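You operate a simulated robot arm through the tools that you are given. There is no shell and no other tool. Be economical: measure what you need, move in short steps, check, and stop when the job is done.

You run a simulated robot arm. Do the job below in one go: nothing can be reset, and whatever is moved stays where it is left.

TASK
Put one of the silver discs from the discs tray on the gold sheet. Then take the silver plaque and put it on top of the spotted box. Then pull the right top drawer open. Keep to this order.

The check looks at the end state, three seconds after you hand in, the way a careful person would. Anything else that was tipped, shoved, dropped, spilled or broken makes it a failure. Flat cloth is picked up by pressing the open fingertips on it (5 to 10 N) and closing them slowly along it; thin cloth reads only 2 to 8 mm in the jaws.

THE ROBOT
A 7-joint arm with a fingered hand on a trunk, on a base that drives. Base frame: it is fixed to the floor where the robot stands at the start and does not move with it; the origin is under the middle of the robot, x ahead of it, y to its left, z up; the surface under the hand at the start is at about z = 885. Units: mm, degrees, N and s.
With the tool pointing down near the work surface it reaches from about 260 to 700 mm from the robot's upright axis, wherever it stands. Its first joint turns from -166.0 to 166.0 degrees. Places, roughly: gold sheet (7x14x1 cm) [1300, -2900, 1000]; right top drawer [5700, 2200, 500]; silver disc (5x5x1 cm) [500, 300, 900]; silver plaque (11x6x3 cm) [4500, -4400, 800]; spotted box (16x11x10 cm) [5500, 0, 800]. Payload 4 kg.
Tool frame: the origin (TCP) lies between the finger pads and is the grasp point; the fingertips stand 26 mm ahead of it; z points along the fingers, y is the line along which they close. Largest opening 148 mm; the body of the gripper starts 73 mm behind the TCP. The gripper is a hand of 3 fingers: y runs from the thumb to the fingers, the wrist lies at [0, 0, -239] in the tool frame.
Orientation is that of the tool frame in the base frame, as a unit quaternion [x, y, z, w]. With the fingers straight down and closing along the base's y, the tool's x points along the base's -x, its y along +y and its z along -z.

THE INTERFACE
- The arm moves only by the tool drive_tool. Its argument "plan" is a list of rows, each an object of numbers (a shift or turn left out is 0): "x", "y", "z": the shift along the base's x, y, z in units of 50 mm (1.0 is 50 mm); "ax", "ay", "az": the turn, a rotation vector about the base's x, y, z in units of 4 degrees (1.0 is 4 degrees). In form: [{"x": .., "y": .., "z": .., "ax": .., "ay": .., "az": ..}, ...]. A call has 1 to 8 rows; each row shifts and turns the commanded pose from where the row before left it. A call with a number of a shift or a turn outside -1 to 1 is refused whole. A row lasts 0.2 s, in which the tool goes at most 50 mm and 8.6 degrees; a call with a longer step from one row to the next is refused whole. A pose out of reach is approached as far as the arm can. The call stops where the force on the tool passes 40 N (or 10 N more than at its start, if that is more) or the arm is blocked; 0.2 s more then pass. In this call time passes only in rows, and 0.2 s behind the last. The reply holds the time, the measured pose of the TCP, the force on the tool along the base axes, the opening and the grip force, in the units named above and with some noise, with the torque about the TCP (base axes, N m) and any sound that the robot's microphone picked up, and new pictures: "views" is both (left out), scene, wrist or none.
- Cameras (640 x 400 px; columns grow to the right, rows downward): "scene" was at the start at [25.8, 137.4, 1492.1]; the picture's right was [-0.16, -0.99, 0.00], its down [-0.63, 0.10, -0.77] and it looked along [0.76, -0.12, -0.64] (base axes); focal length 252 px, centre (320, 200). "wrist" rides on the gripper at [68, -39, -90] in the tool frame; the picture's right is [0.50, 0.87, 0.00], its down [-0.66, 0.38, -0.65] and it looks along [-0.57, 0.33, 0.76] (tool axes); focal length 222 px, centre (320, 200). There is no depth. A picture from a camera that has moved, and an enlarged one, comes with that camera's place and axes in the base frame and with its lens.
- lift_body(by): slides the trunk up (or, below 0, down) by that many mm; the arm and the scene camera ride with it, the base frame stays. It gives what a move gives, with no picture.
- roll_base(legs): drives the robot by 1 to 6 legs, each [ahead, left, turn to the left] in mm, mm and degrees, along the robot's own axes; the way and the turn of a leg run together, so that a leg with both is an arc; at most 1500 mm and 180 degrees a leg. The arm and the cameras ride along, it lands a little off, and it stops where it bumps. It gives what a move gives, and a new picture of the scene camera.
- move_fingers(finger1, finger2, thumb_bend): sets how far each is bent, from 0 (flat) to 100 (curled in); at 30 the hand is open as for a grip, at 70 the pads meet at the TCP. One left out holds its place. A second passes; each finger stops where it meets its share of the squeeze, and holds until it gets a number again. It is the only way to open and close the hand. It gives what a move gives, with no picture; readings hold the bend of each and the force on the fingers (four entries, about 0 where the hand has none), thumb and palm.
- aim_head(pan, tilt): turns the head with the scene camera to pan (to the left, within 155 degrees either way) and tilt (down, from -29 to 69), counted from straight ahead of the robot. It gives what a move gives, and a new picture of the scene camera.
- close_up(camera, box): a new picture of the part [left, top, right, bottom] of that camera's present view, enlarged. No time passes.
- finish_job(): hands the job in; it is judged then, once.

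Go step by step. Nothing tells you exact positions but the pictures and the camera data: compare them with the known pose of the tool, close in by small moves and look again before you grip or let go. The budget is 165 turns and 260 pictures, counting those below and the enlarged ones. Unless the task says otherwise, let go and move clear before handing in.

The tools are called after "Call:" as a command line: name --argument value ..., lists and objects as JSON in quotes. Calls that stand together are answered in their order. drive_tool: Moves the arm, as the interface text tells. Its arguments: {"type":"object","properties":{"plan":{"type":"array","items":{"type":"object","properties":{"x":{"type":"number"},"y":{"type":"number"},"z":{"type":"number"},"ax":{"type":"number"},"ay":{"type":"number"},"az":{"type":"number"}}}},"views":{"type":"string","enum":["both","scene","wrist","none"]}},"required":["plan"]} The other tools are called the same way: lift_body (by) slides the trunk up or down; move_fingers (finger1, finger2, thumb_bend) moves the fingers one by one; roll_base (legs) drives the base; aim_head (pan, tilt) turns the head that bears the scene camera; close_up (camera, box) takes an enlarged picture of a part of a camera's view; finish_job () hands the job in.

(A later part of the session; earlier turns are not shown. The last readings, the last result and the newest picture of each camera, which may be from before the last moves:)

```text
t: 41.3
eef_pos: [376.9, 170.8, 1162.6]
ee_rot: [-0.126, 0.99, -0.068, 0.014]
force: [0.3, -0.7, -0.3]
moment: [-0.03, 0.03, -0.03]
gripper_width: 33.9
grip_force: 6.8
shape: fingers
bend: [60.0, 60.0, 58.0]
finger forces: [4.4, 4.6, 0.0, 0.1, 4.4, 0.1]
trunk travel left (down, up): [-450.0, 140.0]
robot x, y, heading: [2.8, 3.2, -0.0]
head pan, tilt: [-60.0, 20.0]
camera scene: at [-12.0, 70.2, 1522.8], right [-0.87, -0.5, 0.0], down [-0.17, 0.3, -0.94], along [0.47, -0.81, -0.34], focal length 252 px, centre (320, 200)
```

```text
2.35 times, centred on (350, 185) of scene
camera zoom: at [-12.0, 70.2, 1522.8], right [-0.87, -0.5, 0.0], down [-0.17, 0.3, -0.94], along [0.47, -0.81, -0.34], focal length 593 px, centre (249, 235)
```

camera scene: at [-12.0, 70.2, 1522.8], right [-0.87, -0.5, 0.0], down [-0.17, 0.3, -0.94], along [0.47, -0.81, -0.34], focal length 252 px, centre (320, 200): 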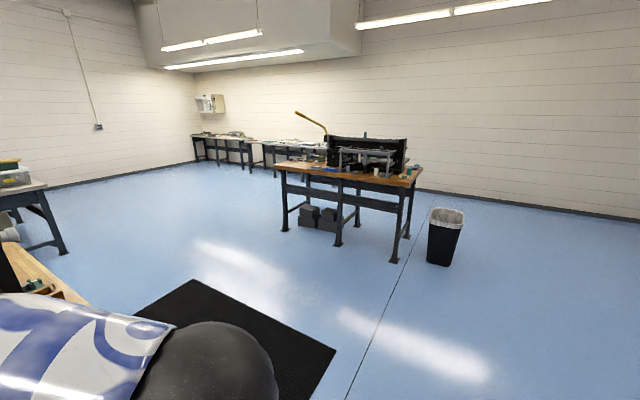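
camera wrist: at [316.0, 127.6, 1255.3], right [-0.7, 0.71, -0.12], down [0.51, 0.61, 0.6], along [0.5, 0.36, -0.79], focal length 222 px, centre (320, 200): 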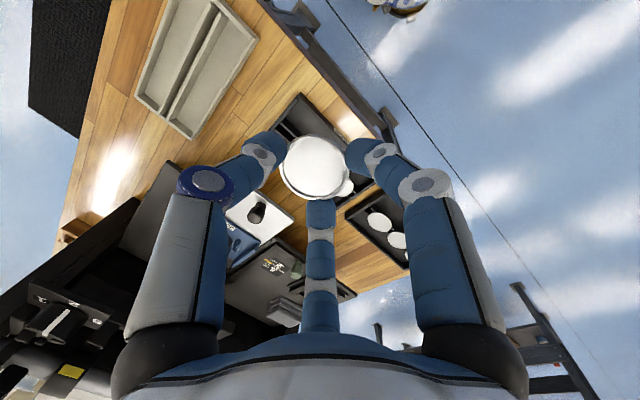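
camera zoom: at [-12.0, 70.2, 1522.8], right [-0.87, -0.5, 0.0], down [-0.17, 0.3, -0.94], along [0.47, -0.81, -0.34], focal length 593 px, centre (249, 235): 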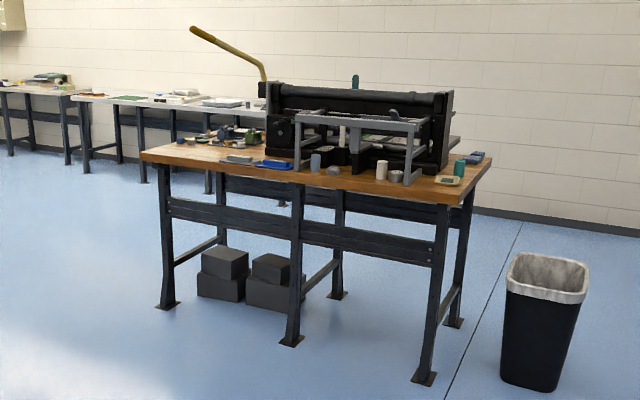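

The bench runs along x at y≈−2290 to −2900, and the sheet seems to be towards its rear. I'll back off from this table, turn right and drive nearer for a better look.

Call:
roll_base --legs '[[-350, 0, 0], [0, 0, -90], [900, 0, 0], [0, 1300, 0]]'

```text
t: 57.9
eef_pos: [1110.9, -1293.5, 1162.0]
ee_rot: [0.616, 0.785, -0.057, -0.038]
force: [-0.3, -0.1, 0.6]
moment: [0.04, -0.02, -0.01]
gripper_width: 18.0
grip_force: 0.0
shape: fingers
bend: [66.0, 66.0, 62.0]
finger forces: [0.0, 0.1, 0.0, 0.0, 0.1, 0.1]
trunk travel left (down, up): [-450.0, 140.0]
robot x, y, heading: [941.6, -912.6, -90.7]
head pan, tilt: [-60.0, 20.0]
camera scene: at [1016.2, -902.4, 1522.8], right [-0.49, 0.87, 0.0], down [0.3, 0.17, -0.94], along [-0.82, -0.46, -0.34], focal length 252 px, centre (320, 200)
```

scene: 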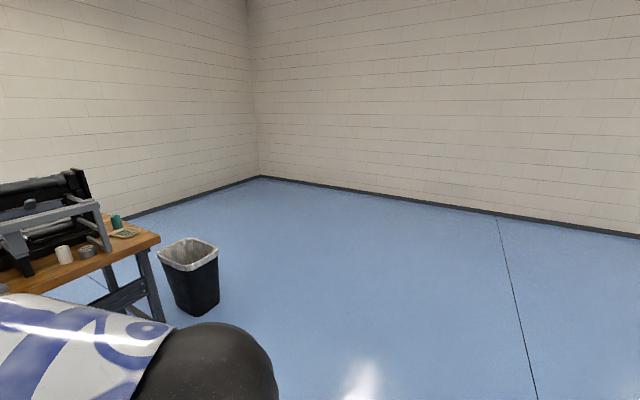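

The grip reads empty, so the disc has been lost along the way. I need to find where it fell.

Call:
close_up --camera "wrist" --box '[0, 0, 640, 400]'

Call:
aim_head --pan -120 --tilt 35

Call:
aim_head --pan 145 --tilt 40

```text
1.00 times, centred on (320, 200) of wrist (not enlarged: the box is as wide or as high as the picture)
camera zoom: at [1068.3, -1233.7, 1255.2], right [0.71, 0.69, -0.12], down [0.61, -0.52, 0.6], along [0.35, -0.5, -0.79], focal length 222 px, centre (320, 200)
```

zoom: 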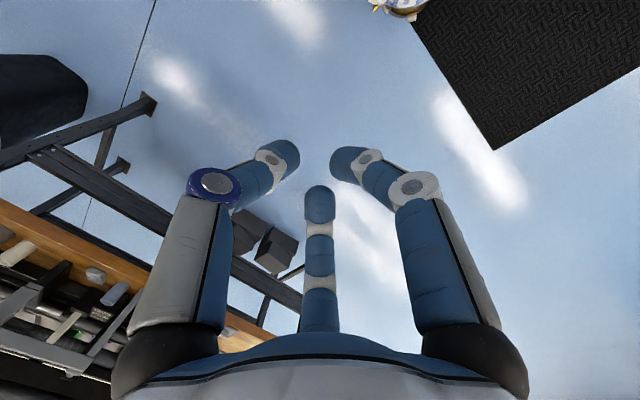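

```text
t: 59.2
eef_pos: [1111.1, -1292.6, 1161.2]
ee_rot: [0.616, 0.785, -0.058, -0.038]
force: [-0.2, -0.4, -0.1]
moment: [-0.02, 0.02, 0.02]
gripper_width: 17.9
grip_force: 0.1
shape: fingers
bend: [66.0, 66.0, 62.0]
finger forces: [0.0, 0.1, 0.0, 0.1, 0.0, 0.1]
trunk travel left (down, up): [-450.0, 140.0]
robot x, y, heading: [946.4, -910.6, -90.5]
head pan, tilt: [-120.0, 35.0]
camera scene: at [1021.5, -811.9, 1499.0], right [0.51, 0.86, 0.0], down [0.49, -0.29, -0.82], along [-0.71, 0.42, -0.57], focal length 252 px, centre (320, 200)
```

scene: 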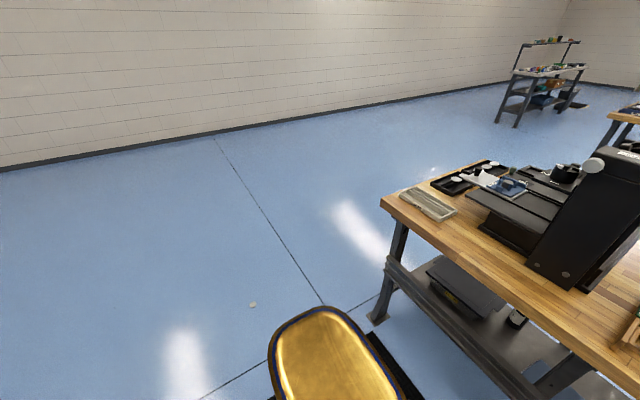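

```text
t: 62.9
eef_pos: [1110.5, -1293.0, 1161.6]
ee_rot: [0.616, 0.785, -0.057, -0.039]
force: [0.2, 0.2, 0.0]
moment: [0.01, 0.0, -0.04]
gripper_width: 18.2
grip_force: 0.0
shape: fingers
bend: [66.0, 66.0, 62.0]
finger forces: [0.0, 0.0, 0.0, 0.1, 0.0, 0.0]
trunk travel left (down, up): [-450.0, 140.0]
robot x, y, heading: [942.9, -916.4, -90.6]
head pan, tilt: [145.0, 40.0]
camera scene: at [1146.8, -787.6, 1491.4], right [0.81, -0.58, 0.0], down [-0.37, -0.52, -0.77], along [0.45, 0.62, -0.64], focal length 252 px, centre (320, 200)
```

scene: 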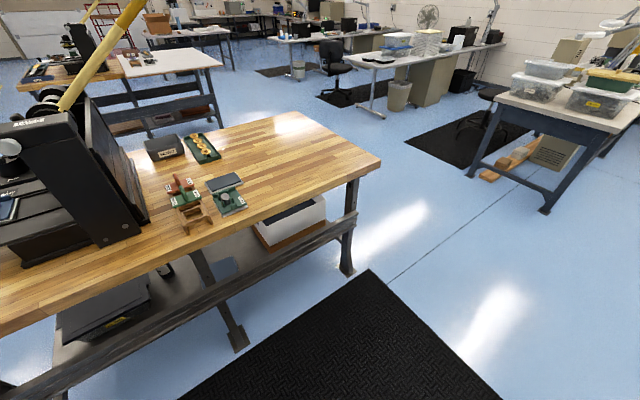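

A small white object lies on the floor at about (−37, −702), which is probably the dropped disc. I'll drive over to face it.

Call:
close_up --camera "scene" --box '[0, 0, 640, 400]'

Call:
roll_base --legs '[[0, 0, -90], [450, -200, 0]]'

Call:
aim_head --pan 0 --tilt 60

```text
1.00 times, centred on (320, 200) of scene (not enlarged: the box is as wide or as high as the picture)
camera zoom: at [1146.8, -787.6, 1491.4], right [0.81, -0.58, 0.0], down [-0.37, -0.52, -0.77], along [0.45, 0.62, -0.64], focal length 252 px, centre (320, 200)
```

zoom: 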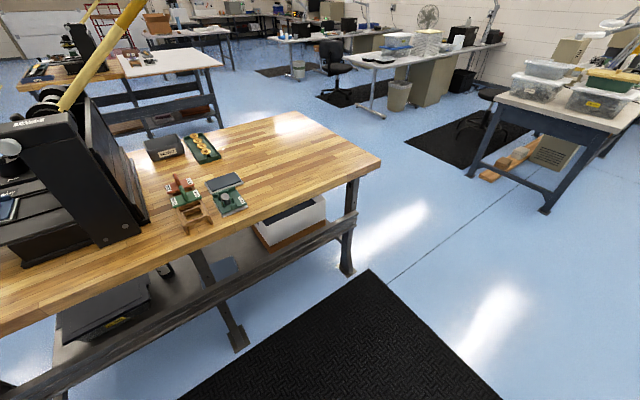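

```text
t: 69.6
eef_pos: [118.5, -879.1, 1161.9]
ee_rot: [0.99, 0.121, -0.013, -0.068]
force: [-0.3, 0.1, 0.5]
moment: [0.03, 0.01, 0.02]
gripper_width: 17.8
grip_force: 0.1
shape: fingers
bend: [66.0, 66.0, 62.0]
finger forces: [0.0, 0.1, 0.0, 0.1, 0.0, 0.0]
trunk travel left (down, up): [-450.0, 140.0]
robot x, y, heading: [501.2, -712.0, 179.4]
head pan, tilt: [145.0, 40.0]
camera scene: at [626.4, -912.7, 1491.4], right [-0.58, -0.81, 0.0], down [-0.52, 0.37, -0.77], along [0.62, -0.44, -0.64], focal length 252 px, centre (320, 200)
```

scene: 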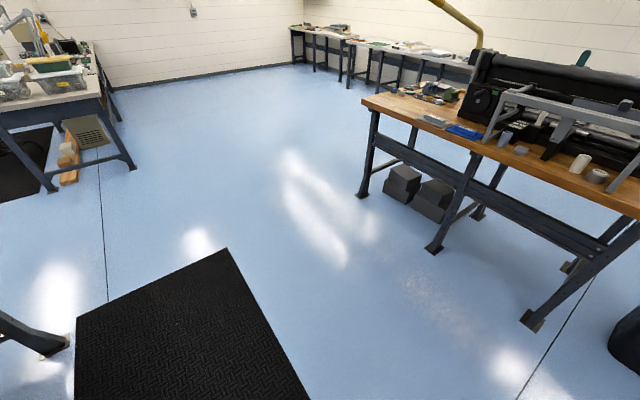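

```text
t: 71.9
eef_pos: [118.5, -879.0, 1162.7]
ee_rot: [0.99, 0.121, -0.013, -0.067]
force: [0.2, 0.5, 0.9]
moment: [0.02, 0.04, -0.03]
gripper_width: 17.8
grip_force: 0.0
shape: fingers
bend: [66.0, 66.0, 62.0]
finger forces: [0.0, 0.0, 0.0, 0.1, 0.1, 0.0]
trunk travel left (down, up): [-450.0, 140.0]
robot x, y, heading: [492.4, -710.7, 179.2]
head pan, tilt: [0.0, 60.0]
camera scene: at [490.6, -862.9, 1464.7], right [0.01, 1.0, 0.0], down [0.87, -0.01, -0.5], along [-0.5, 0.0, -0.87], focal length 252 px, centre (320, 200)
```

scene: 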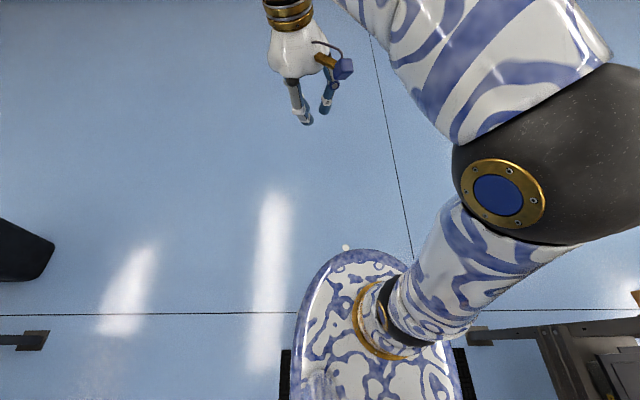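

The disc is on the floor at about (−22, −709), some 510 mm straight ahead of the robot. I'll see whether the arm can reach the floor by lowering the trunk fully.

Call:
lift_body --by -450

Call:
move_fingers --finger1 45 --finger2 45 --thumb_bend 45

Call:
drive_tool --plan '[{"z": -1}, {"z": -1}, {"z": -1}, {"z": -1}]' --views "both"

```text
refused: -450 is not a number from -400 to 400
```

```text
t: 72.9
eef_pos: [119.9, -879.2, 1161.9]
ee_rot: [0.99, 0.121, -0.013, -0.068]
force: [0.4, -0.5, -0.7]
moment: [-0.01, -0.02, 0.02]
gripper_width: 78.3
grip_force: 0.1
shape: fingers
bend: [45.0, 45.0, 45.0]
finger forces: [0.1, 0.0, 0.1, 0.0, 0.1, 0.0]
trunk travel left (down, up): [-450.0, 140.0]
robot x, y, heading: [498.2, -709.9, 179.6]
head pan, tilt: [0.0, 60.0]
```

```text
t: 73.9
eef_pos: [116.9, -878.5, 959.7]
ee_rot: [0.99, 0.121, -0.013, -0.067]
force: [-0.3, 0.1, 0.1]
moment: [0.0, -0.03, 0.0]
gripper_width: 78.3
grip_force: 0.1
shape: fingers
bend: [45.0, 45.0, 45.0]
finger forces: [0.1, 0.1, 0.0, 0.1, 0.1, 0.0]
trunk travel left (down, up): [-450.0, 140.0]
robot x, y, heading: [500.6, -715.8, 179.1]
head pan, tilt: [0.0, 60.0]
camera scene: at [490.5, -862.9, 1464.7], right [0.01, 1.0, 0.0], down [0.87, -0.01, -0.5], along [-0.5, 0.0, -0.87], focal length 252 px, centre (320, 200)
camera wrist: at [177.6, -836.9, 1053.5], right [0.69, -0.71, -0.12], down [-0.52, -0.61, 0.6], along [-0.5, -0.35, -0.79], focal length 222 px, centre (320, 200)
```

scene: 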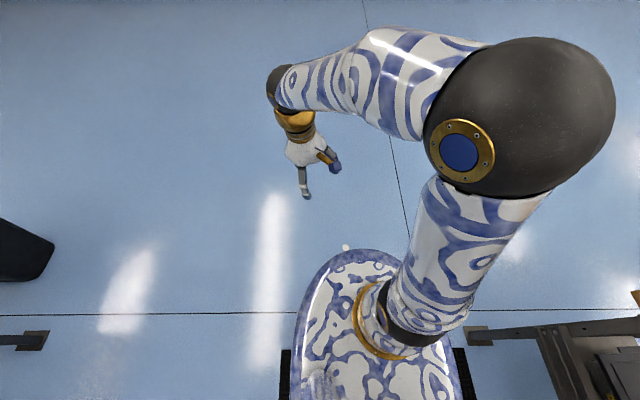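
wrist: 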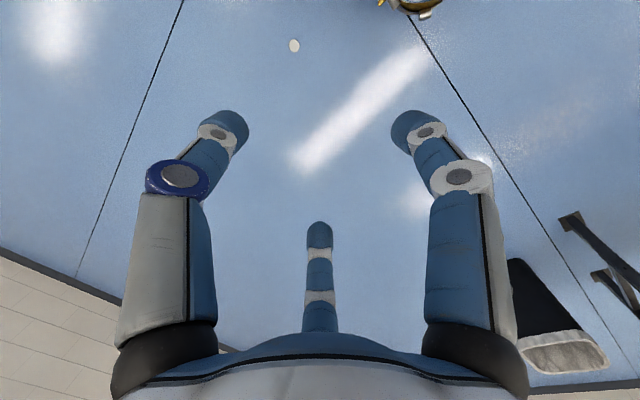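

The disc's position is confirmed at (−20, −702). I'll lower the trunk in two steps, move above the disc and level the tool.

Call:
lift_body --by -400

Call:
drive_tool --plan '[{"x": -0.55, "y": 0.7, "ax": -0.95, "ay": -0.3}, {"x": -0.55, "y": 0.7, "ax": -0.9, "ay": -0.3}, {"x": -0.55, "y": 0.7}, {"x": -0.55, "y": 0.7}, {"x": -0.54, "y": 0.72}, {"z": -1}, {"z": -1}]' --views "both"

```text
t: 77.7
eef_pos: [117.1, -878.8, 561.4]
ee_rot: [0.99, 0.121, -0.012, -0.068]
force: [-0.4, 0.4, -0.3]
moment: [0.01, 0.01, -0.01]
gripper_width: 78.5
grip_force: 0.0
shape: fingers
bend: [45.0, 45.0, 45.0]
finger forces: [0.0, 0.0, 0.2, 0.0, 0.0, 0.1]
trunk travel left (down, up): [-50.0, 540.0]
robot x, y, heading: [495.8, -710.9, 179.5]
head pan, tilt: [0.0, 60.0]
```

```text
t: 79.3
eef_pos: [-20.6, -702.0, 461.1]
ee_rot: [0.993, 0.122, 0.0, -0.001]
force: [1.0, 0.5, 0.8]
moment: [0.02, 0.01, 0.03]
gripper_width: 78.3
grip_force: 0.0
shape: fingers
bend: [45.0, 45.0, 45.0]
finger forces: [0.1, 0.0, 0.0, 0.0, 0.0, 0.1]
trunk travel left (down, up): [-50.0, 540.0]
robot x, y, heading: [498.0, -710.0, 179.5]
head pan, tilt: [0.0, 60.0]
camera scene: at [490.8, -862.8, 1064.7], right [0.01, 1.0, 0.0], down [0.87, -0.01, -0.5], along [-0.5, 0.0, -0.87], focal length 252 px, centre (320, 200)
camera wrist: at [34.6, -648.6, 551.0], right [0.69, -0.72, 0.0], down [-0.54, -0.53, 0.65], along [-0.47, -0.45, -0.76], focal length 222 px, centre (320, 200)
```

scene: 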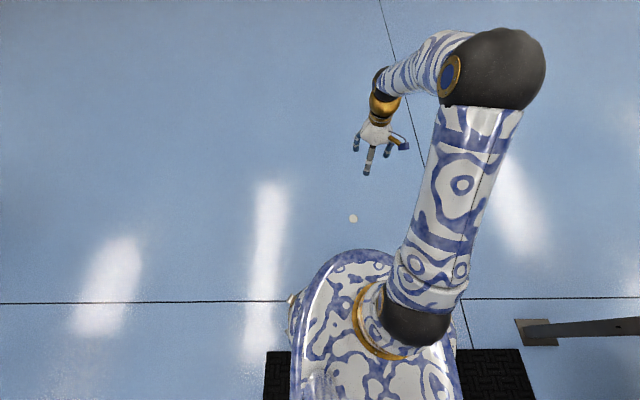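
wrist: 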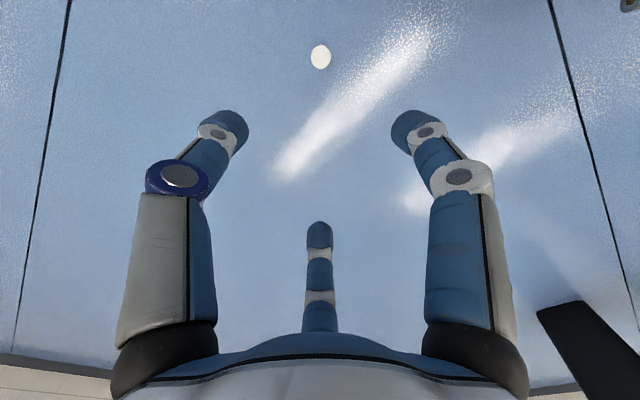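

The arm reaches fine. The disc is at (−21, −699), so I'll keep descending above it.

Call:
lift_body --by -50

Call:
drive_tool --plan '[{"z": -1}, {"z": -1}, {"z": -1}, {"z": -1}, {"z": -1}, {"z": -0.8}]' --views "wrist"

Call:
close_up --camera "scene" --box '[300, 150, 460, 250]'

```text
t: 80.2
eef_pos: [-21.6, -703.0, 411.9]
ee_rot: [0.993, 0.121, 0.0, 0.0]
force: [0.0, -0.7, 0.0]
moment: [0.03, 0.01, 0.0]
gripper_width: 78.5
grip_force: 0.1
shape: fingers
bend: [45.0, 45.0, 45.0]
finger forces: [0.0, 0.0, 0.0, 0.1, 0.0, 0.1]
trunk travel left (down, up): [0.0, 590.0]
robot x, y, heading: [497.8, -709.0, 179.5]
head pan, tilt: [0.0, 60.0]
```

```text
t: 81.7
eef_pos: [-22.0, -703.5, 121.1]
ee_rot: [0.993, 0.122, 0.001, -0.001]
force: [0.4, 0.3, 0.3]
moment: [0.02, -0.04, 0.0]
gripper_width: 78.4
grip_force: 0.0
shape: fingers
bend: [45.0, 45.0, 45.0]
finger forces: [0.0, 0.0, 0.0, 0.1, 0.1, 0.0]
trunk travel left (down, up): [0.0, 590.0]
robot x, y, heading: [494.2, -714.5, 179.6]
head pan, tilt: [0.0, 60.0]
camera wrist: at [34.7, -649.0, 210.9], right [0.69, -0.72, 0.0], down [-0.54, -0.53, 0.65], along [-0.47, -0.45, -0.76], focal length 222 px, centre (320, 200)
```

wrist: 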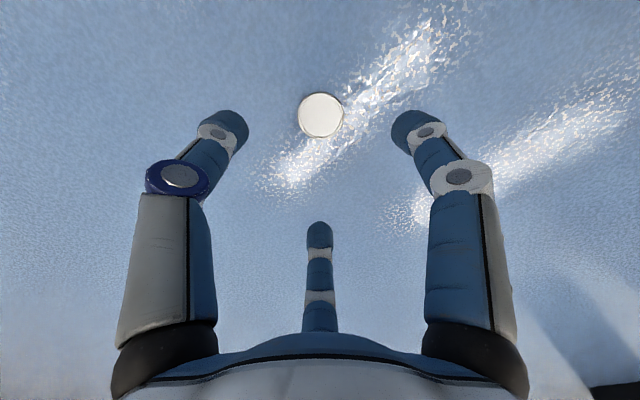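

```text
4.00 times, centred on (380, 200) of scene
camera zoom: at [490.7, -862.8, 1014.8], right [0.01, 1.0, 0.0], down [0.87, -0.01, -0.5], along [-0.5, 0.0, -0.87], focal length 1008 px, centre (80, 200)
```

zoom: 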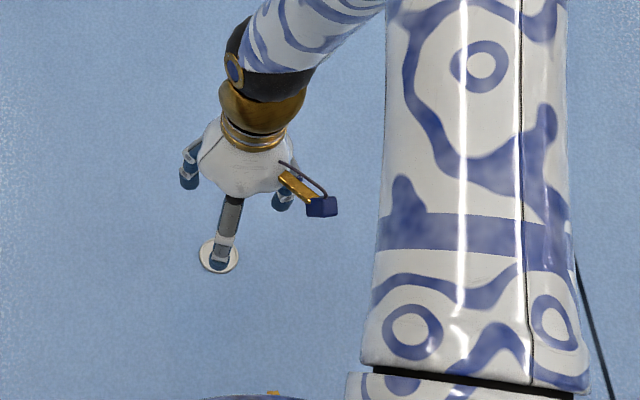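

The disc is well centred. I'll nudge (+2, +4) mm, narrow the fingers slightly and descend near the floor.

Call:
move_fingers --finger1 48 --finger2 48 --thumb_bend 48

Call:
drive_tool --plan '[{"x": 0.04, "y": 0.08, "z": -0.6}, {"z": -0.6}, {"z": -0.2}]' --views "wrist"

```text
t: 82.7
eef_pos: [-21.6, -702.2, 121.3]
ee_rot: [0.993, 0.122, -0.001, 0.0]
force: [0.3, 0.0, 0.3]
moment: [0.03, -0.01, 0.01]
gripper_width: 69.3
grip_force: 0.1
shape: fingers
bend: [48.0, 48.0, 48.0]
finger forces: [0.1, 0.0, 0.1, 0.0, 0.0, 0.0]
trunk travel left (down, up): [0.0, 590.0]
robot x, y, heading: [493.4, -713.0, 179.4]
head pan, tilt: [0.0, 60.0]
```

```text
t: 83.5
eef_pos: [-18.9, -700.2, 51.2]
ee_rot: [0.993, 0.121, -0.001, -0.001]
force: [-0.5, -0.7, -0.4]
moment: [-0.02, 0.05, -0.01]
gripper_width: 69.4
grip_force: 0.0
shape: fingers
bend: [48.0, 48.0, 48.0]
finger forces: [0.0, 0.0, 0.1, 0.0, 0.0, 0.0]
trunk travel left (down, up): [0.0, 590.0]
robot x, y, heading: [498.7, -711.6, 179.7]
head pan, tilt: [0.0, 60.0]
camera wrist: at [36.9, -645.4, 141.2], right [0.69, -0.72, 0.0], down [-0.54, -0.53, 0.65], along [-0.47, -0.45, -0.76], focal length 222 px, centre (320, 200)
```

wrist: 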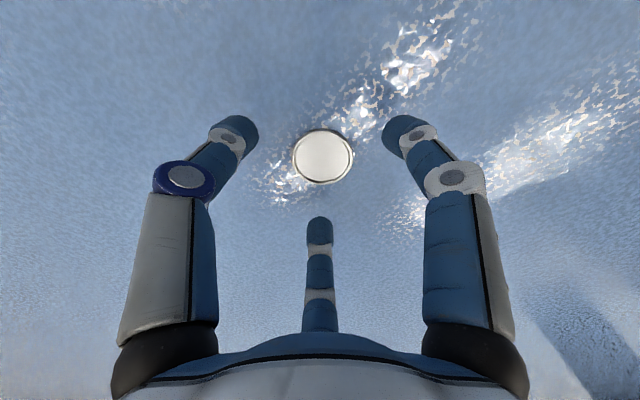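

Call:
drive_tool --plan '[{"z": -0.2}]' --views "none"

Call:
drive_tool --plan '[{"z": -0.1}]' --views "wrist"

```text
t: 83.8
eef_pos: [-19.6, -698.3, 42.8]
ee_rot: [0.993, 0.121, -0.001, -0.001]
force: [1.0, 0.2, 0.5]
moment: [-0.01, -0.01, 0.02]
gripper_width: 69.4
grip_force: 0.1
shape: fingers
bend: [48.0, 48.0, 48.0]
finger forces: [0.0, 0.0, 0.0, 0.1, 0.0, 0.0]
trunk travel left (down, up): [0.0, 590.0]
robot x, y, heading: [495.5, -710.1, 179.6]
head pan, tilt: [0.0, 60.0]
```

```text
t: 84.2
eef_pos: [-18.9, -697.9, 36.6]
ee_rot: [0.993, 0.121, 0.0, -0.001]
force: [0.6, 0.0, -0.4]
moment: [-0.04, -0.02, 0.02]
gripper_width: 69.4
grip_force: 0.0
shape: fingers
bend: [48.0, 48.0, 48.0]
finger forces: [0.0, 0.0, 0.0, 0.0, 0.0, 0.0]
trunk travel left (down, up): [0.0, 590.0]
robot x, y, heading: [496.1, -712.8, 179.4]
head pan, tilt: [0.0, 60.0]
camera wrist: at [37.4, -645.0, 125.8], right [0.69, -0.72, 0.0], down [-0.54, -0.53, 0.65], along [-0.47, -0.45, -0.76], focal length 222 px, centre (320, 200)
```

wrist: 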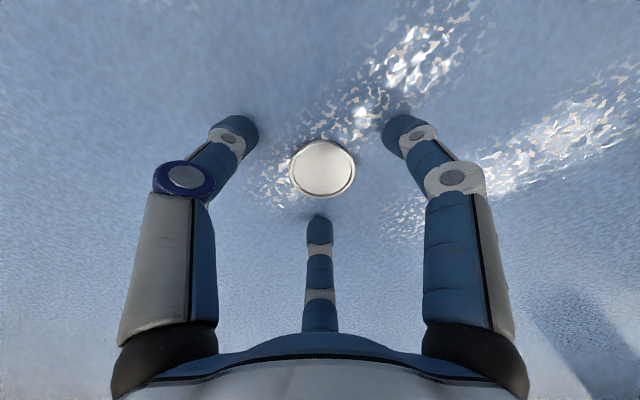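

Call:
drive_tool --plan '[{"z": -0.07}]' --views "none"

Call:
drive_tool --plan '[{"z": -0.07}]' --views "none"

Call:
drive_tool --plan '[{"z": -0.06}]' --views "none"

```text
t: 84.7
eef_pos: [-18.3, -698.7, 32.7]
ee_rot: [0.993, 0.12, 0.0, -0.001]
force: [1.0, 0.1, 4.7]
moment: [-0.13, -0.09, -0.01]
gripper_width: 69.7
grip_force: 2.6
shape: fingers
bend: [48.0, 48.0, 48.0]
finger forces: [2.9, 1.9, 0.0, 0.0, 0.0, 0.0]
trunk travel left (down, up): [0.0, 590.0]
robot x, y, heading: [495.2, -709.0, 179.5]
head pan, tilt: [0.0, 60.0]
```

```text
t: 85.2
eef_pos: [-20.1, -699.8, 34.3]
ee_rot: [0.993, 0.121, -0.002, 0.0]
force: [2.7, 0.5, 30.7]
moment: [-0.53, -0.7, 0.1]
gripper_width: 71.5
grip_force: 15.4
shape: fingers
bend: [46.0, 48.0, 48.0]
finger forces: [18.4, 9.8, 0.0, 0.1, 2.4, 0.0]
trunk travel left (down, up): [0.0, 590.0]
robot x, y, heading: [497.5, -709.9, 179.4]
head pan, tilt: [0.0, 60.0]
stopped in row 1: the force on the tool passed its limit at 42 N (the readings are from after the stop); the commanded pose is now the measured one
```

```text
t: 85.5
eef_pos: [-22.9, -698.9, 34.6]
ee_rot: [0.993, 0.12, -0.003, -0.001]
force: [3.8, -0.2, 29.5]
moment: [-0.51, -0.75, 0.15]
gripper_width: 72.0
grip_force: 15.5
shape: fingers
bend: [45.0, 49.0, 48.0]
finger forces: [18.4, 9.2, 0.1, 0.1, 1.9, 0.0]
trunk travel left (down, up): [0.0, 590.0]
robot x, y, heading: [494.0, -712.8, 179.5]
head pan, tilt: [0.0, 60.0]
stopped in row 1: the force on the tool passed its limit at 45 N (the readings are from after the stop); the commanded pose is now the measured one
```

Floor contact occurs at TCP z≈34. I'll lift about 3 mm and close the fingers in steps.

Call:
drive_tool --plan '[{"z": 0.06, "x": 0.06}]' --views "none"

Call:
move_fingers --finger1 54 --finger2 54 --thumb_bend 54

Call:
close_up --camera "wrist" --box '[210, 80, 430, 260]'

```text
t: 85.9
eef_pos: [-17.6, -699.0, 33.3]
ee_rot: [0.993, 0.121, -0.002, -0.002]
force: [0.1, 0.1, 7.3]
moment: [-0.08, -0.29, 0.03]
gripper_width: 69.0
grip_force: 3.5
shape: fingers
bend: [47.0, 48.0, 48.0]
finger forces: [6.5, 0.4, 0.0, 0.0, 0.0, 0.0]
trunk travel left (down, up): [0.0, 590.0]
robot x, y, heading: [497.3, -711.3, 179.5]
head pan, tilt: [0.0, 60.0]
```

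```text
t: 86.9
eef_pos: [-17.9, -698.8, 33.6]
ee_rot: [0.993, 0.121, -0.003, 0.0]
force: [2.6, -0.1, 3.3]
moment: [-0.06, -0.24, -0.02]
gripper_width: 55.6
grip_force: 1.6
shape: fingers
bend: [50.0, 54.0, 54.0]
finger forces: [4.1, 0.0, 0.0, 0.0, 0.0, 0.0]
trunk travel left (down, up): [0.0, 590.0]
robot x, y, heading: [495.5, -713.8, 179.7]
head pan, tilt: [0.0, 60.0]
```

```text
2.22 times, centred on (320, 170) of wrist
camera zoom: at [37.8, -645.1, 123.3], right [0.69, -0.72, -0.01], down [-0.54, -0.53, 0.66], along [-0.48, -0.45, -0.76], focal length 494 px, centre (320, 267)
```

zoom: 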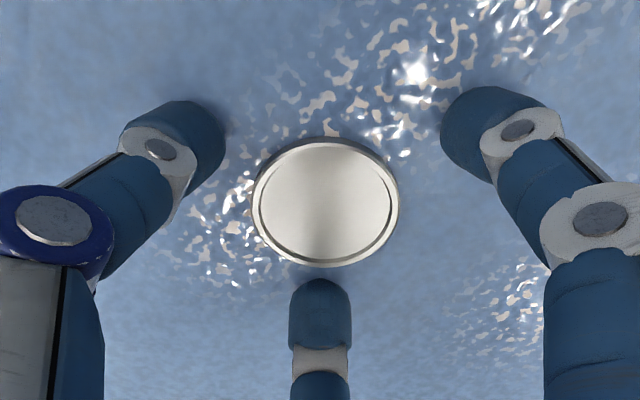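

Finger 1 is still dragging on the floor. I'll raise 2 mm and continue closing.

Call:
drive_tool --plan '[{"z": 0.07}]' --views "none"

Call:
move_fingers --finger1 57 --finger2 57 --thumb_bend 57

Call:
close_up --camera "wrist" --box '[210, 80, 430, 260]'

```text
t: 87.3
eef_pos: [-18.9, -698.0, 38.2]
ee_rot: [0.993, 0.121, -0.002, -0.002]
force: [0.9, -0.2, -0.3]
moment: [0.06, 0.0, -0.02]
gripper_width: 49.5
grip_force: 0.0
shape: fingers
bend: [54.0, 54.0, 54.0]
finger forces: [0.1, 0.1, 0.0, 0.0, 0.0, 0.0]
trunk travel left (down, up): [0.0, 590.0]
robot x, y, heading: [494.7, -709.8, 179.6]
head pan, tilt: [0.0, 60.0]
```

```text
t: 88.3
eef_pos: [-18.8, -698.0, 38.2]
ee_rot: [0.993, 0.121, -0.002, -0.002]
force: [-0.1, -0.1, 0.0]
moment: [0.01, 0.01, 0.01]
gripper_width: 43.2
grip_force: 0.1
shape: fingers
bend: [56.0, 56.0, 56.0]
finger forces: [0.0, 0.0, 0.0, 0.1, 0.0, 0.1]
trunk travel left (down, up): [0.0, 590.0]
robot x, y, heading: [498.2, -712.4, 179.5]
head pan, tilt: [0.0, 60.0]
```

```text
2.22 times, centred on (320, 170) of wrist
camera zoom: at [38.2, -645.3, 126.2], right [0.69, -0.72, 0.0], down [-0.54, -0.53, 0.66], along [-0.48, -0.45, -0.76], focal length 494 px, centre (320, 267)
```

zoom: 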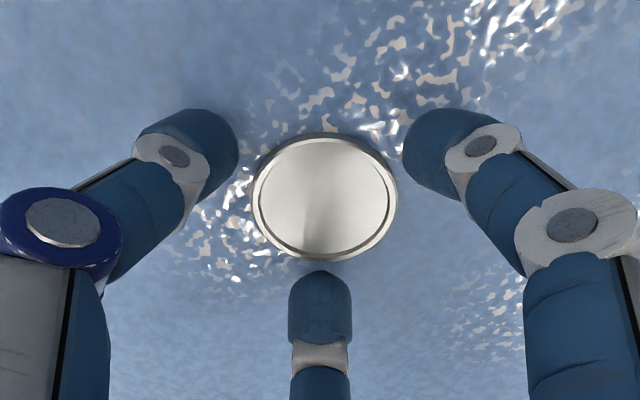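

Call:
drive_tool --plan '[{"z": -0.05}]' --views "none"

Call:
move_fingers --finger1 60 --finger2 60 --thumb_bend 60

Call:
close_up --camera "wrist" --box '[210, 80, 430, 260]'

```text
t: 88.7
eef_pos: [-18.8, -698.6, 34.8]
ee_rot: [0.993, 0.121, -0.002, -0.002]
force: [0.4, -0.3, 0.0]
moment: [-0.02, -0.01, -0.03]
gripper_width: 43.3
grip_force: 0.1
shape: fingers
bend: [56.0, 56.0, 56.0]
finger forces: [0.0, 0.0, 0.0, 0.1, 0.0, 0.0]
trunk travel left (down, up): [0.0, 590.0]
robot x, y, heading: [493.3, -709.7, 179.5]
head pan, tilt: [0.0, 60.0]
```

```text
t: 89.7
eef_pos: [-19.1, -698.7, 34.1]
ee_rot: [0.993, 0.12, -0.003, -0.001]
force: [-0.3, -0.8, 0.4]
moment: [-0.01, -0.03, -0.02]
gripper_width: 30.5
grip_force: 0.4
shape: fingers
bend: [60.0, 60.0, 60.0]
finger forces: [0.1, 0.0, 0.0, 0.0, 0.1, 0.1]
trunk travel left (down, up): [0.0, 590.0]
robot x, y, heading: [496.6, -714.7, 179.7]
head pan, tilt: [0.0, 60.0]
```

```text
2.22 times, centred on (320, 170) of wrist
camera zoom: at [38.0, -645.5, 124.1], right [0.69, -0.72, 0.0], down [-0.54, -0.53, 0.66], along [-0.48, -0.45, -0.76], focal length 494 px, centre (320, 267)
```

zoom: 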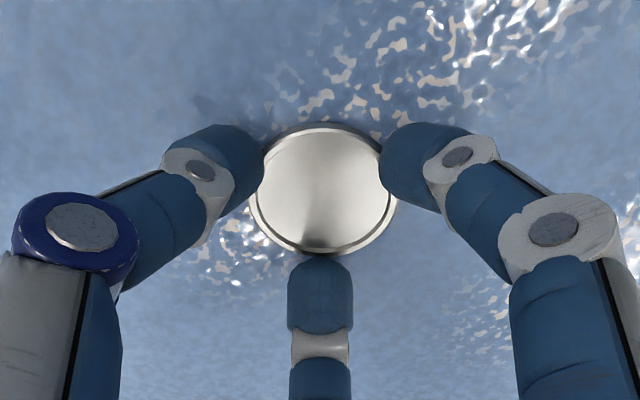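

Call:
move_fingers --finger1 63 --finger2 63 --thumb_bend 63

Call:
close_up --camera "wrist" --box '[210, 80, 430, 260]'

```text
t: 90.7
eef_pos: [-17.6, -699.0, 35.3]
ee_rot: [0.993, 0.121, -0.003, -0.001]
force: [1.0, -1.0, 4.3]
moment: [-0.07, -0.05, -0.01]
gripper_width: 21.9
grip_force: 3.3
shape: fingers
bend: [62.0, 62.0, 63.0]
finger forces: [3.8, 2.5, 0.1, 0.0, 0.1, 0.0]
trunk travel left (down, up): [0.0, 590.0]
robot x, y, heading: [497.9, -713.6, 179.5]
head pan, tilt: [0.0, 60.0]
```

```text
2.22 times, centred on (320, 170) of wrist
camera zoom: at [37.9, -645.6, 124.2], right [0.69, -0.72, -0.01], down [-0.54, -0.53, 0.66], along [-0.48, -0.45, -0.76], focal length 494 px, centre (320, 267)
```

zoom: 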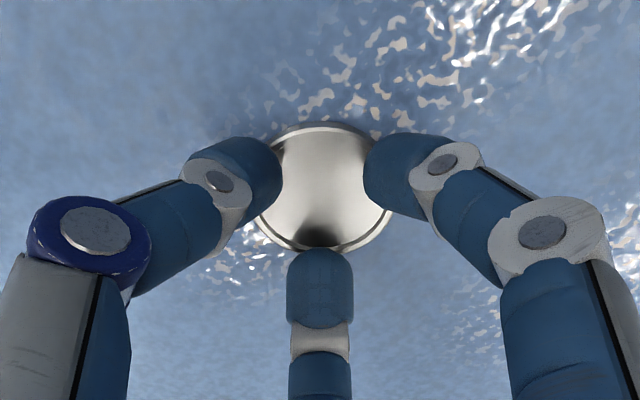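

The tips rode up onto the disc's top: they rise as they curl. I'll open again and close while keeping the tips pressed lightly on the floor.

Call:
move_fingers --finger1 55 --finger2 55 --thumb_bend 55

Call:
drive_tool --plan '[{"z": -0.07}]' --views "none"

Call:
move_fingers --finger1 58 --finger2 58 --thumb_bend 58

Call:
close_up --camera "wrist" --box '[210, 80, 430, 260]'

```text
t: 91.7
eef_pos: [-17.3, -700.1, 34.9]
ee_rot: [0.993, 0.12, -0.003, -0.002]
force: [-0.2, 0.2, 0.4]
moment: [0.0, 0.01, 0.03]
gripper_width: 45.4
grip_force: 0.1
shape: fingers
bend: [55.0, 55.0, 55.0]
finger forces: [0.1, 0.0, 0.0, 0.0, 0.0, 0.1]
trunk travel left (down, up): [0.0, 590.0]
robot x, y, heading: [497.5, -710.9, 179.5]
head pan, tilt: [0.0, 60.0]
```

```text
t: 92.1
eef_pos: [-19.6, -699.1, 34.1]
ee_rot: [0.993, 0.12, -0.004, -0.001]
force: [3.8, -0.5, 25.7]
moment: [-0.2, -0.66, -0.02]
gripper_width: 46.2
grip_force: 13.0
shape: fingers
bend: [54.0, 56.0, 55.0]
finger forces: [18.3, 4.5, 0.0, 0.1, 2.7, 0.0]
trunk travel left (down, up): [0.0, 590.0]
robot x, y, heading: [498.5, -708.7, 179.5]
head pan, tilt: [0.0, 60.0]
```

```text
t: 93.1
eef_pos: [-18.6, -699.5, 32.5]
ee_rot: [0.993, 0.121, -0.003, -0.001]
force: [1.8, -2.7, 39.9]
moment: [-0.65, -0.73, 0.05]
gripper_width: 43.0
grip_force: 20.2
shape: fingers
bend: [53.0, 55.0, 57.0]
finger forces: [26.8, 11.8, 0.1, 0.0, 1.3, 0.0]
trunk travel left (down, up): [0.0, 590.0]
robot x, y, heading: [499.0, -714.0, 179.4]
head pan, tilt: [0.0, 60.0]
```

```text
2.22 times, centred on (320, 170) of wrist
camera zoom: at [37.4, -645.7, 122.0], right [0.69, -0.72, -0.01], down [-0.54, -0.53, 0.66], along [-0.48, -0.45, -0.75], focal length 494 px, centre (320, 267)
```

zoom: 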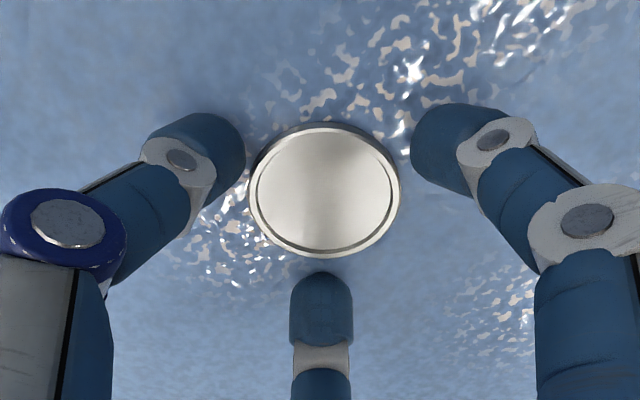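

Finger 1 presses harder than the others, so I'll level the hand by about 1.5°, ease off slightly and keep closing.

Call:
drive_tool --plan '[{"ax": -0.19, "ay": -0.33, "z": 0.04}]' --views "none"

Call:
move_fingers --finger1 58 --finger2 58 --thumb_bend 58

Call:
close_up --camera "wrist" --box '[210, 80, 430, 260]'

```text
t: 93.5
eef_pos: [-18.4, -698.9, 34.0]
ee_rot: [0.993, 0.121, 0.006, 0.007]
force: [-7.4, -2.2, 17.1]
moment: [0.04, 0.62, 0.2]
gripper_width: 39.8
grip_force: 7.8
shape: fingers
bend: [57.0, 55.0, 57.0]
finger forces: [0.0, 8.6, 0.0, 0.0, 8.5, 0.0]
trunk travel left (down, up): [0.0, 590.0]
robot x, y, heading: [499.1, -707.7, 179.6]
head pan, tilt: [0.0, 60.0]
```

```text
t: 94.5
eef_pos: [-18.6, -699.3, 33.8]
ee_rot: [0.993, 0.121, 0.008, 0.008]
force: [-6.4, -1.5, 14.1]
moment: [0.02, 0.5, 0.11]
gripper_width: 40.1
grip_force: 7.1
shape: fingers
bend: [57.0, 55.0, 57.0]
finger forces: [0.0, 7.8, 0.0, 0.1, 6.1, 0.1]
trunk travel left (down, up): [0.0, 590.0]
robot x, y, heading: [496.7, -711.0, 179.5]
head pan, tilt: [0.0, 60.0]
```

```text
2.22 times, centred on (320, 170) of wrist
camera zoom: at [36.3, -644.8, 123.2], right [0.69, -0.72, 0.02], down [-0.56, -0.52, 0.65], along [-0.46, -0.46, -0.76], focal length 494 px, centre (320, 267)
```

zoom: 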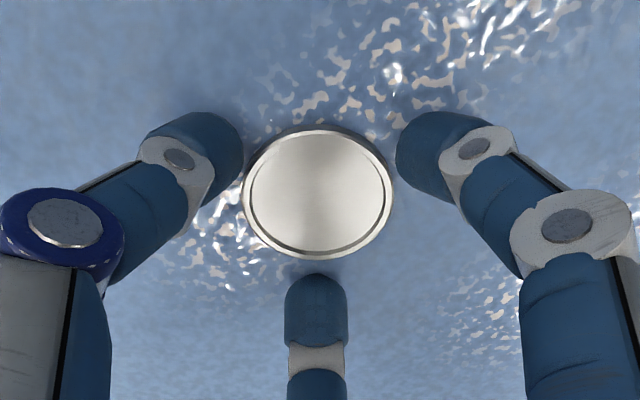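

Call:
drive_tool --plan '[{"ax": 0.08, "ay": 0.14, "z": 0.02}]' --views "none"

Call:
move_fingers --finger1 60 --finger2 60 --thumb_bend 60

Call:
close_up --camera "wrist" --box '[210, 80, 430, 260]'

```text
t: 94.9
eef_pos: [-17.3, -698.6, 34.3]
ee_rot: [0.993, 0.12, 0.004, 0.003]
force: [-2.5, -1.3, 6.4]
moment: [-0.16, 0.22, -0.03]
gripper_width: 39.5
grip_force: 2.9
shape: fingers
bend: [57.0, 55.0, 57.0]
finger forces: [0.0, 5.9, 0.0, 0.0, 0.1, 0.0]
trunk travel left (down, up): [0.0, 590.0]
robot x, y, heading: [497.4, -712.8, 179.6]
head pan, tilt: [0.0, 60.0]
```

```text
t: 95.9
eef_pos: [-18.2, -698.7, 34.6]
ee_rot: [0.993, 0.121, 0.004, 0.003]
force: [-0.3, 0.0, 0.5]
moment: [-0.01, -0.03, 0.04]
gripper_width: 30.7
grip_force: 0.6
shape: fingers
bend: [59.0, 59.0, 60.0]
finger forces: [0.5, 0.5, 0.0, 0.0, 0.1, 0.1]
trunk travel left (down, up): [0.0, 590.0]
robot x, y, heading: [499.2, -711.3, 179.8]
head pan, tilt: [0.0, 60.0]
```

```text
2.22 times, centred on (320, 170) of wrist
camera zoom: at [37.2, -645.1, 123.6], right [0.69, -0.72, 0.01], down [-0.55, -0.52, 0.65], along [-0.47, -0.46, -0.76], focal length 494 px, centre (320, 267)
```

zoom: 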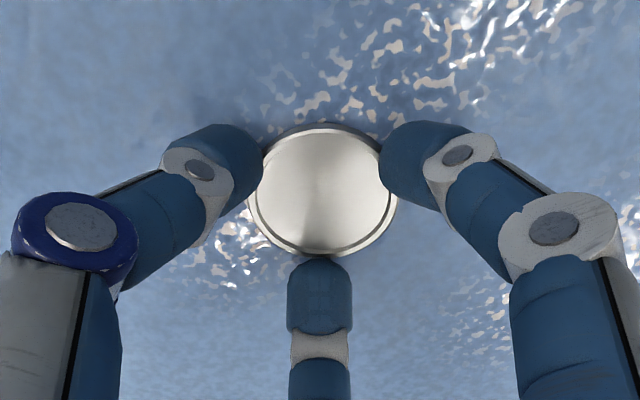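

The tips are just touching the rim (0.5 N). I'll press down slightly to keep them low, then squeeze.

Call:
drive_tool --plan '[{"z": -0.06}]' --views "none"

Call:
move_fingers --finger1 64 --finger2 64 --thumb_bend 64

Call:
close_up --camera "wrist" --box '[210, 80, 430, 260]'

```text
t: 96.3
eef_pos: [-18.8, -699.2, 32.5]
ee_rot: [0.993, 0.12, 0.004, 0.003]
force: [3.8, 1.3, 15.6]
moment: [0.05, -0.07, -0.04]
gripper_width: 30.9
grip_force: 7.8
shape: fingers
bend: [59.0, 59.0, 60.0]
finger forces: [4.7, 6.1, 0.0, 0.0, 5.8, 0.0]
trunk travel left (down, up): [0.0, 590.0]
robot x, y, heading: [497.9, -713.1, 179.7]
head pan, tilt: [0.0, 60.0]
```

```text
t: 97.3
eef_pos: [-18.9, -699.7, 32.6]
ee_rot: [0.993, 0.121, 0.002, 0.004]
force: [-1.0, -0.2, 23.2]
moment: [-0.15, 0.1, 0.03]
gripper_width: 29.0
grip_force: 14.6
shape: fingers
bend: [59.0, 60.0, 62.0]
finger forces: [9.8, 12.2, 0.1, 0.0, 7.0, 0.0]
trunk travel left (down, up): [0.0, 590.0]
robot x, y, heading: [498.5, -716.2, 179.5]
head pan, tilt: [0.0, 60.0]
```

```text
2.22 times, centred on (320, 170) of wrist
camera zoom: at [36.5, -645.5, 121.6], right [0.69, -0.72, 0.01], down [-0.55, -0.52, 0.65], along [-0.47, -0.46, -0.76], focal length 494 px, centre (320, 267)
```

zoom: 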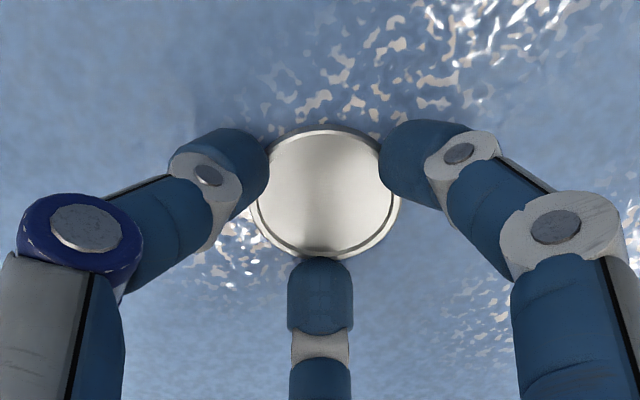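

Squeeze forces are 7–12 N and the disc is on centre. I'll ease upward gently and see whether it comes along.

Call:
drive_tool --plan '[{"z": 0.05}, {"z": 0.1}, {"z": 0.2}]' --views "wrist"

```text
t: 98.1
eef_pos: [-19.2, -699.7, 48.2]
ee_rot: [0.993, 0.12, 0.004, 0.003]
force: [0.1, -0.6, -1.1]
moment: [-0.01, -0.04, 0.0]
gripper_width: 20.4
grip_force: 1.2
shape: fingers
bend: [62.0, 63.0, 64.0]
finger forces: [1.1, 1.0, 0.0, 0.0, 0.8, 0.1]
trunk travel left (down, up): [0.0, 590.0]
robot x, y, heading: [497.6, -708.5, 179.6]
head pan, tilt: [0.0, 60.0]
camera wrist: at [35.8, -645.6, 137.4], right [0.69, -0.72, 0.01], down [-0.55, -0.52, 0.65], along [-0.46, -0.46, -0.76], focal length 222 px, centre (320, 200)
```

wrist: 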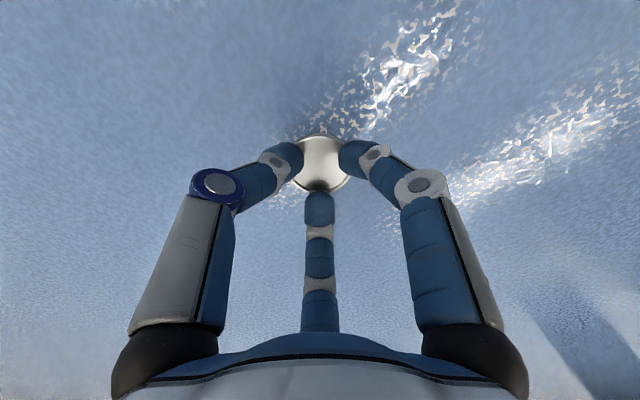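

The disc seems to have come up, but held only lightly. I'll squeeze a little more and look.

Call:
move_fingers --finger1 65 --finger2 65 --thumb_bend 66

Call:
close_up --camera "wrist" --box '[210, 80, 430, 260]'

Call:
close_up --camera "scene" --box '[320, 170, 400, 240]'

```text
t: 99.1
eef_pos: [-19.6, -699.1, 48.2]
ee_rot: [0.993, 0.122, 0.004, 0.004]
force: [-0.4, -0.2, 0.2]
moment: [0.01, -0.01, -0.02]
gripper_width: 20.5
grip_force: 3.5
shape: fingers
bend: [62.0, 62.0, 64.0]
finger forces: [2.2, 2.1, 0.0, 0.0, 2.6, 0.1]
trunk travel left (down, up): [0.0, 590.0]
robot x, y, heading: [501.8, -707.6, 179.8]
head pan, tilt: [0.0, 60.0]
```

```text
2.22 times, centred on (320, 170) of wrist
camera zoom: at [35.5, -645.7, 137.7], right [0.69, -0.72, 0.01], down [-0.55, -0.52, 0.65], along [-0.47, -0.46, -0.76], focal length 494 px, centre (320, 267)
```

zoom: 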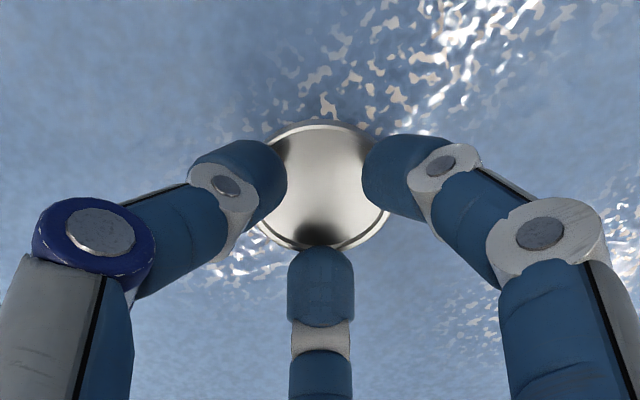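

```text
5.71 times, centred on (360, 205) of scene
camera zoom: at [490.6, -862.7, 1014.7], right [0.01, 1.0, 0.0], down [0.87, -0.01, -0.5], along [-0.5, 0.0, -0.87], focal length 1441 px, centre (91, 171)
```

zoom: 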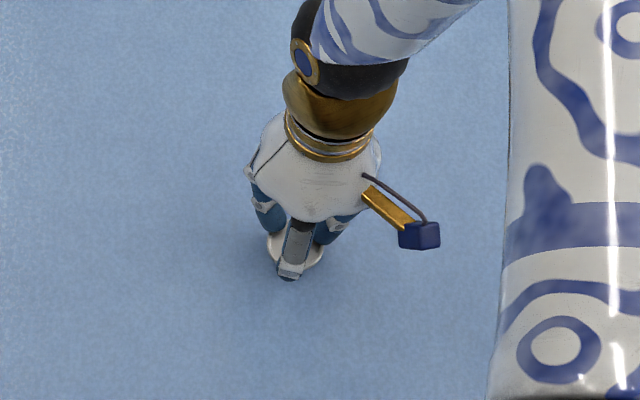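

Held and balanced at about 2 N. I'll increase the squeeze while it's still only just above the floor.

Call:
move_fingers --finger1 70 --finger2 70 --thumb_bend 71

Call:
close_up --camera "wrist" --box '[210, 80, 430, 260]'

```text
t: 100.1
eef_pos: [-20.4, -700.9, 49.0]
ee_rot: [0.993, 0.121, 0.004, 0.003]
force: [0.5, -0.1, -0.4]
moment: [0.04, 0.0, 0.02]
gripper_width: 19.9
grip_force: 10.0
shape: fingers
bend: [62.0, 62.0, 66.0]
finger forces: [6.2, 6.2, 0.0, 0.1, 7.8, 0.1]
trunk travel left (down, up): [0.0, 590.0]
robot x, y, heading: [499.0, -712.1, 179.6]
head pan, tilt: [0.0, 60.0]
```

```text
2.22 times, centred on (320, 170) of wrist
camera zoom: at [35.6, -645.7, 137.7], right [0.69, -0.72, 0.01], down [-0.55, -0.52, 0.65], along [-0.47, -0.46, -0.76], focal length 494 px, centre (320, 267)
```

zoom: 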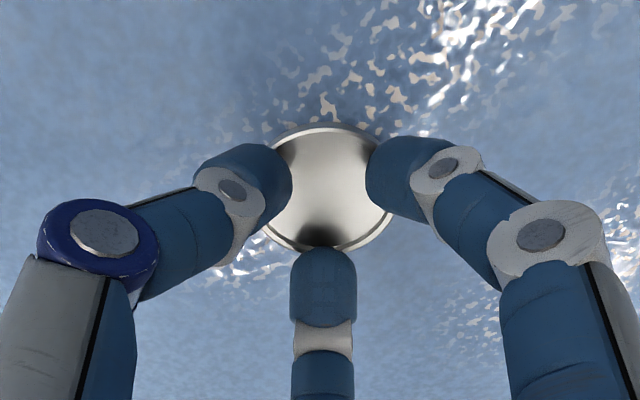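

The grip is now firm (6–8 N). I'll lift it up and verify.

Call:
drive_tool --plan '[{"z": 0.5}, {"z": 0.8}, {"z": 0.8}, {"z": 0.8}, {"z": 0.8}]' --views "wrist"

```text
t: 101.3
eef_pos: [-17.9, -699.2, 233.8]
ee_rot: [0.993, 0.121, 0.004, 0.002]
force: [0.6, 0.6, -0.3]
moment: [0.01, -0.02, 0.01]
gripper_width: 19.9
grip_force: 10.3
shape: fingers
bend: [62.0, 62.0, 66.0]
finger forces: [6.2, 6.2, 0.1, 0.0, 7.4, 0.0]
trunk travel left (down, up): [0.0, 590.0]
robot x, y, heading: [495.4, -715.2, 179.3]
head pan, tilt: [0.0, 60.0]
camera wrist: at [36.7, -643.8, 323.2], right [0.69, -0.72, 0.01], down [-0.55, -0.52, 0.65], along [-0.46, -0.46, -0.76], focal length 222 px, centre (320, 200)
```

wrist: 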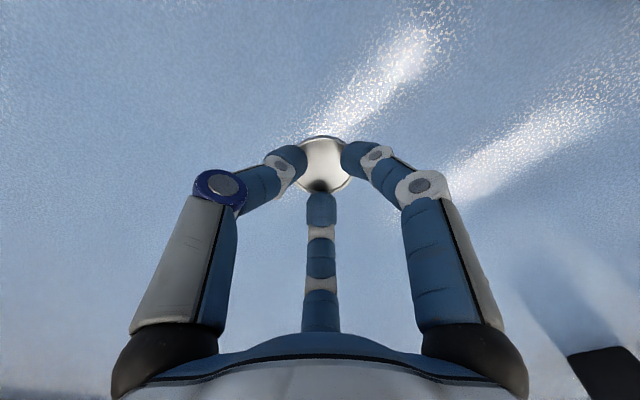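

Held steadily. I'll raise the trunk back in steps and check the grip.

Call:
lift_body --by 400

Call:
lift_body --by 150

Call:
drive_tool --plan '[{"z": 1, "x": 0.1}, {"z": 1, "x": 0.1}, {"z": 1, "x": 0.4}, {"z": 1, "x": 0.4}, {"z": 1, "x": 0.4}, {"z": 1, "x": 0.4}, {"z": 1, "x": 0.2}]' --views "wrist"

```text
t: 105.1
eef_pos: [-18.0, -697.8, 633.4]
ee_rot: [0.993, 0.122, 0.004, 0.003]
force: [0.1, 0.4, -1.3]
moment: [0.0, 0.03, 0.01]
gripper_width: 19.9
grip_force: 9.4
shape: fingers
bend: [62.0, 62.0, 66.0]
finger forces: [6.3, 6.2, 0.0, 0.0, 7.4, 0.0]
trunk travel left (down, up): [-400.0, 190.0]
robot x, y, heading: [494.6, -711.4, 179.3]
head pan, tilt: [0.0, 60.0]
```

```text
t: 106.9
eef_pos: [-19.1, -697.2, 784.0]
ee_rot: [0.993, 0.121, 0.004, 0.003]
force: [0.3, -0.1, -0.4]
moment: [0.02, 0.03, 0.01]
gripper_width: 19.6
grip_force: 9.7
shape: fingers
bend: [62.0, 62.0, 66.0]
finger forces: [6.4, 6.2, 0.0, 0.0, 7.5, 0.0]
trunk travel left (down, up): [-550.0, 40.0]
robot x, y, heading: [494.4, -714.2, 179.6]
head pan, tilt: [0.0, 60.0]
```

```text
refused: row 1 steps farther than a row can; nothing moved
```

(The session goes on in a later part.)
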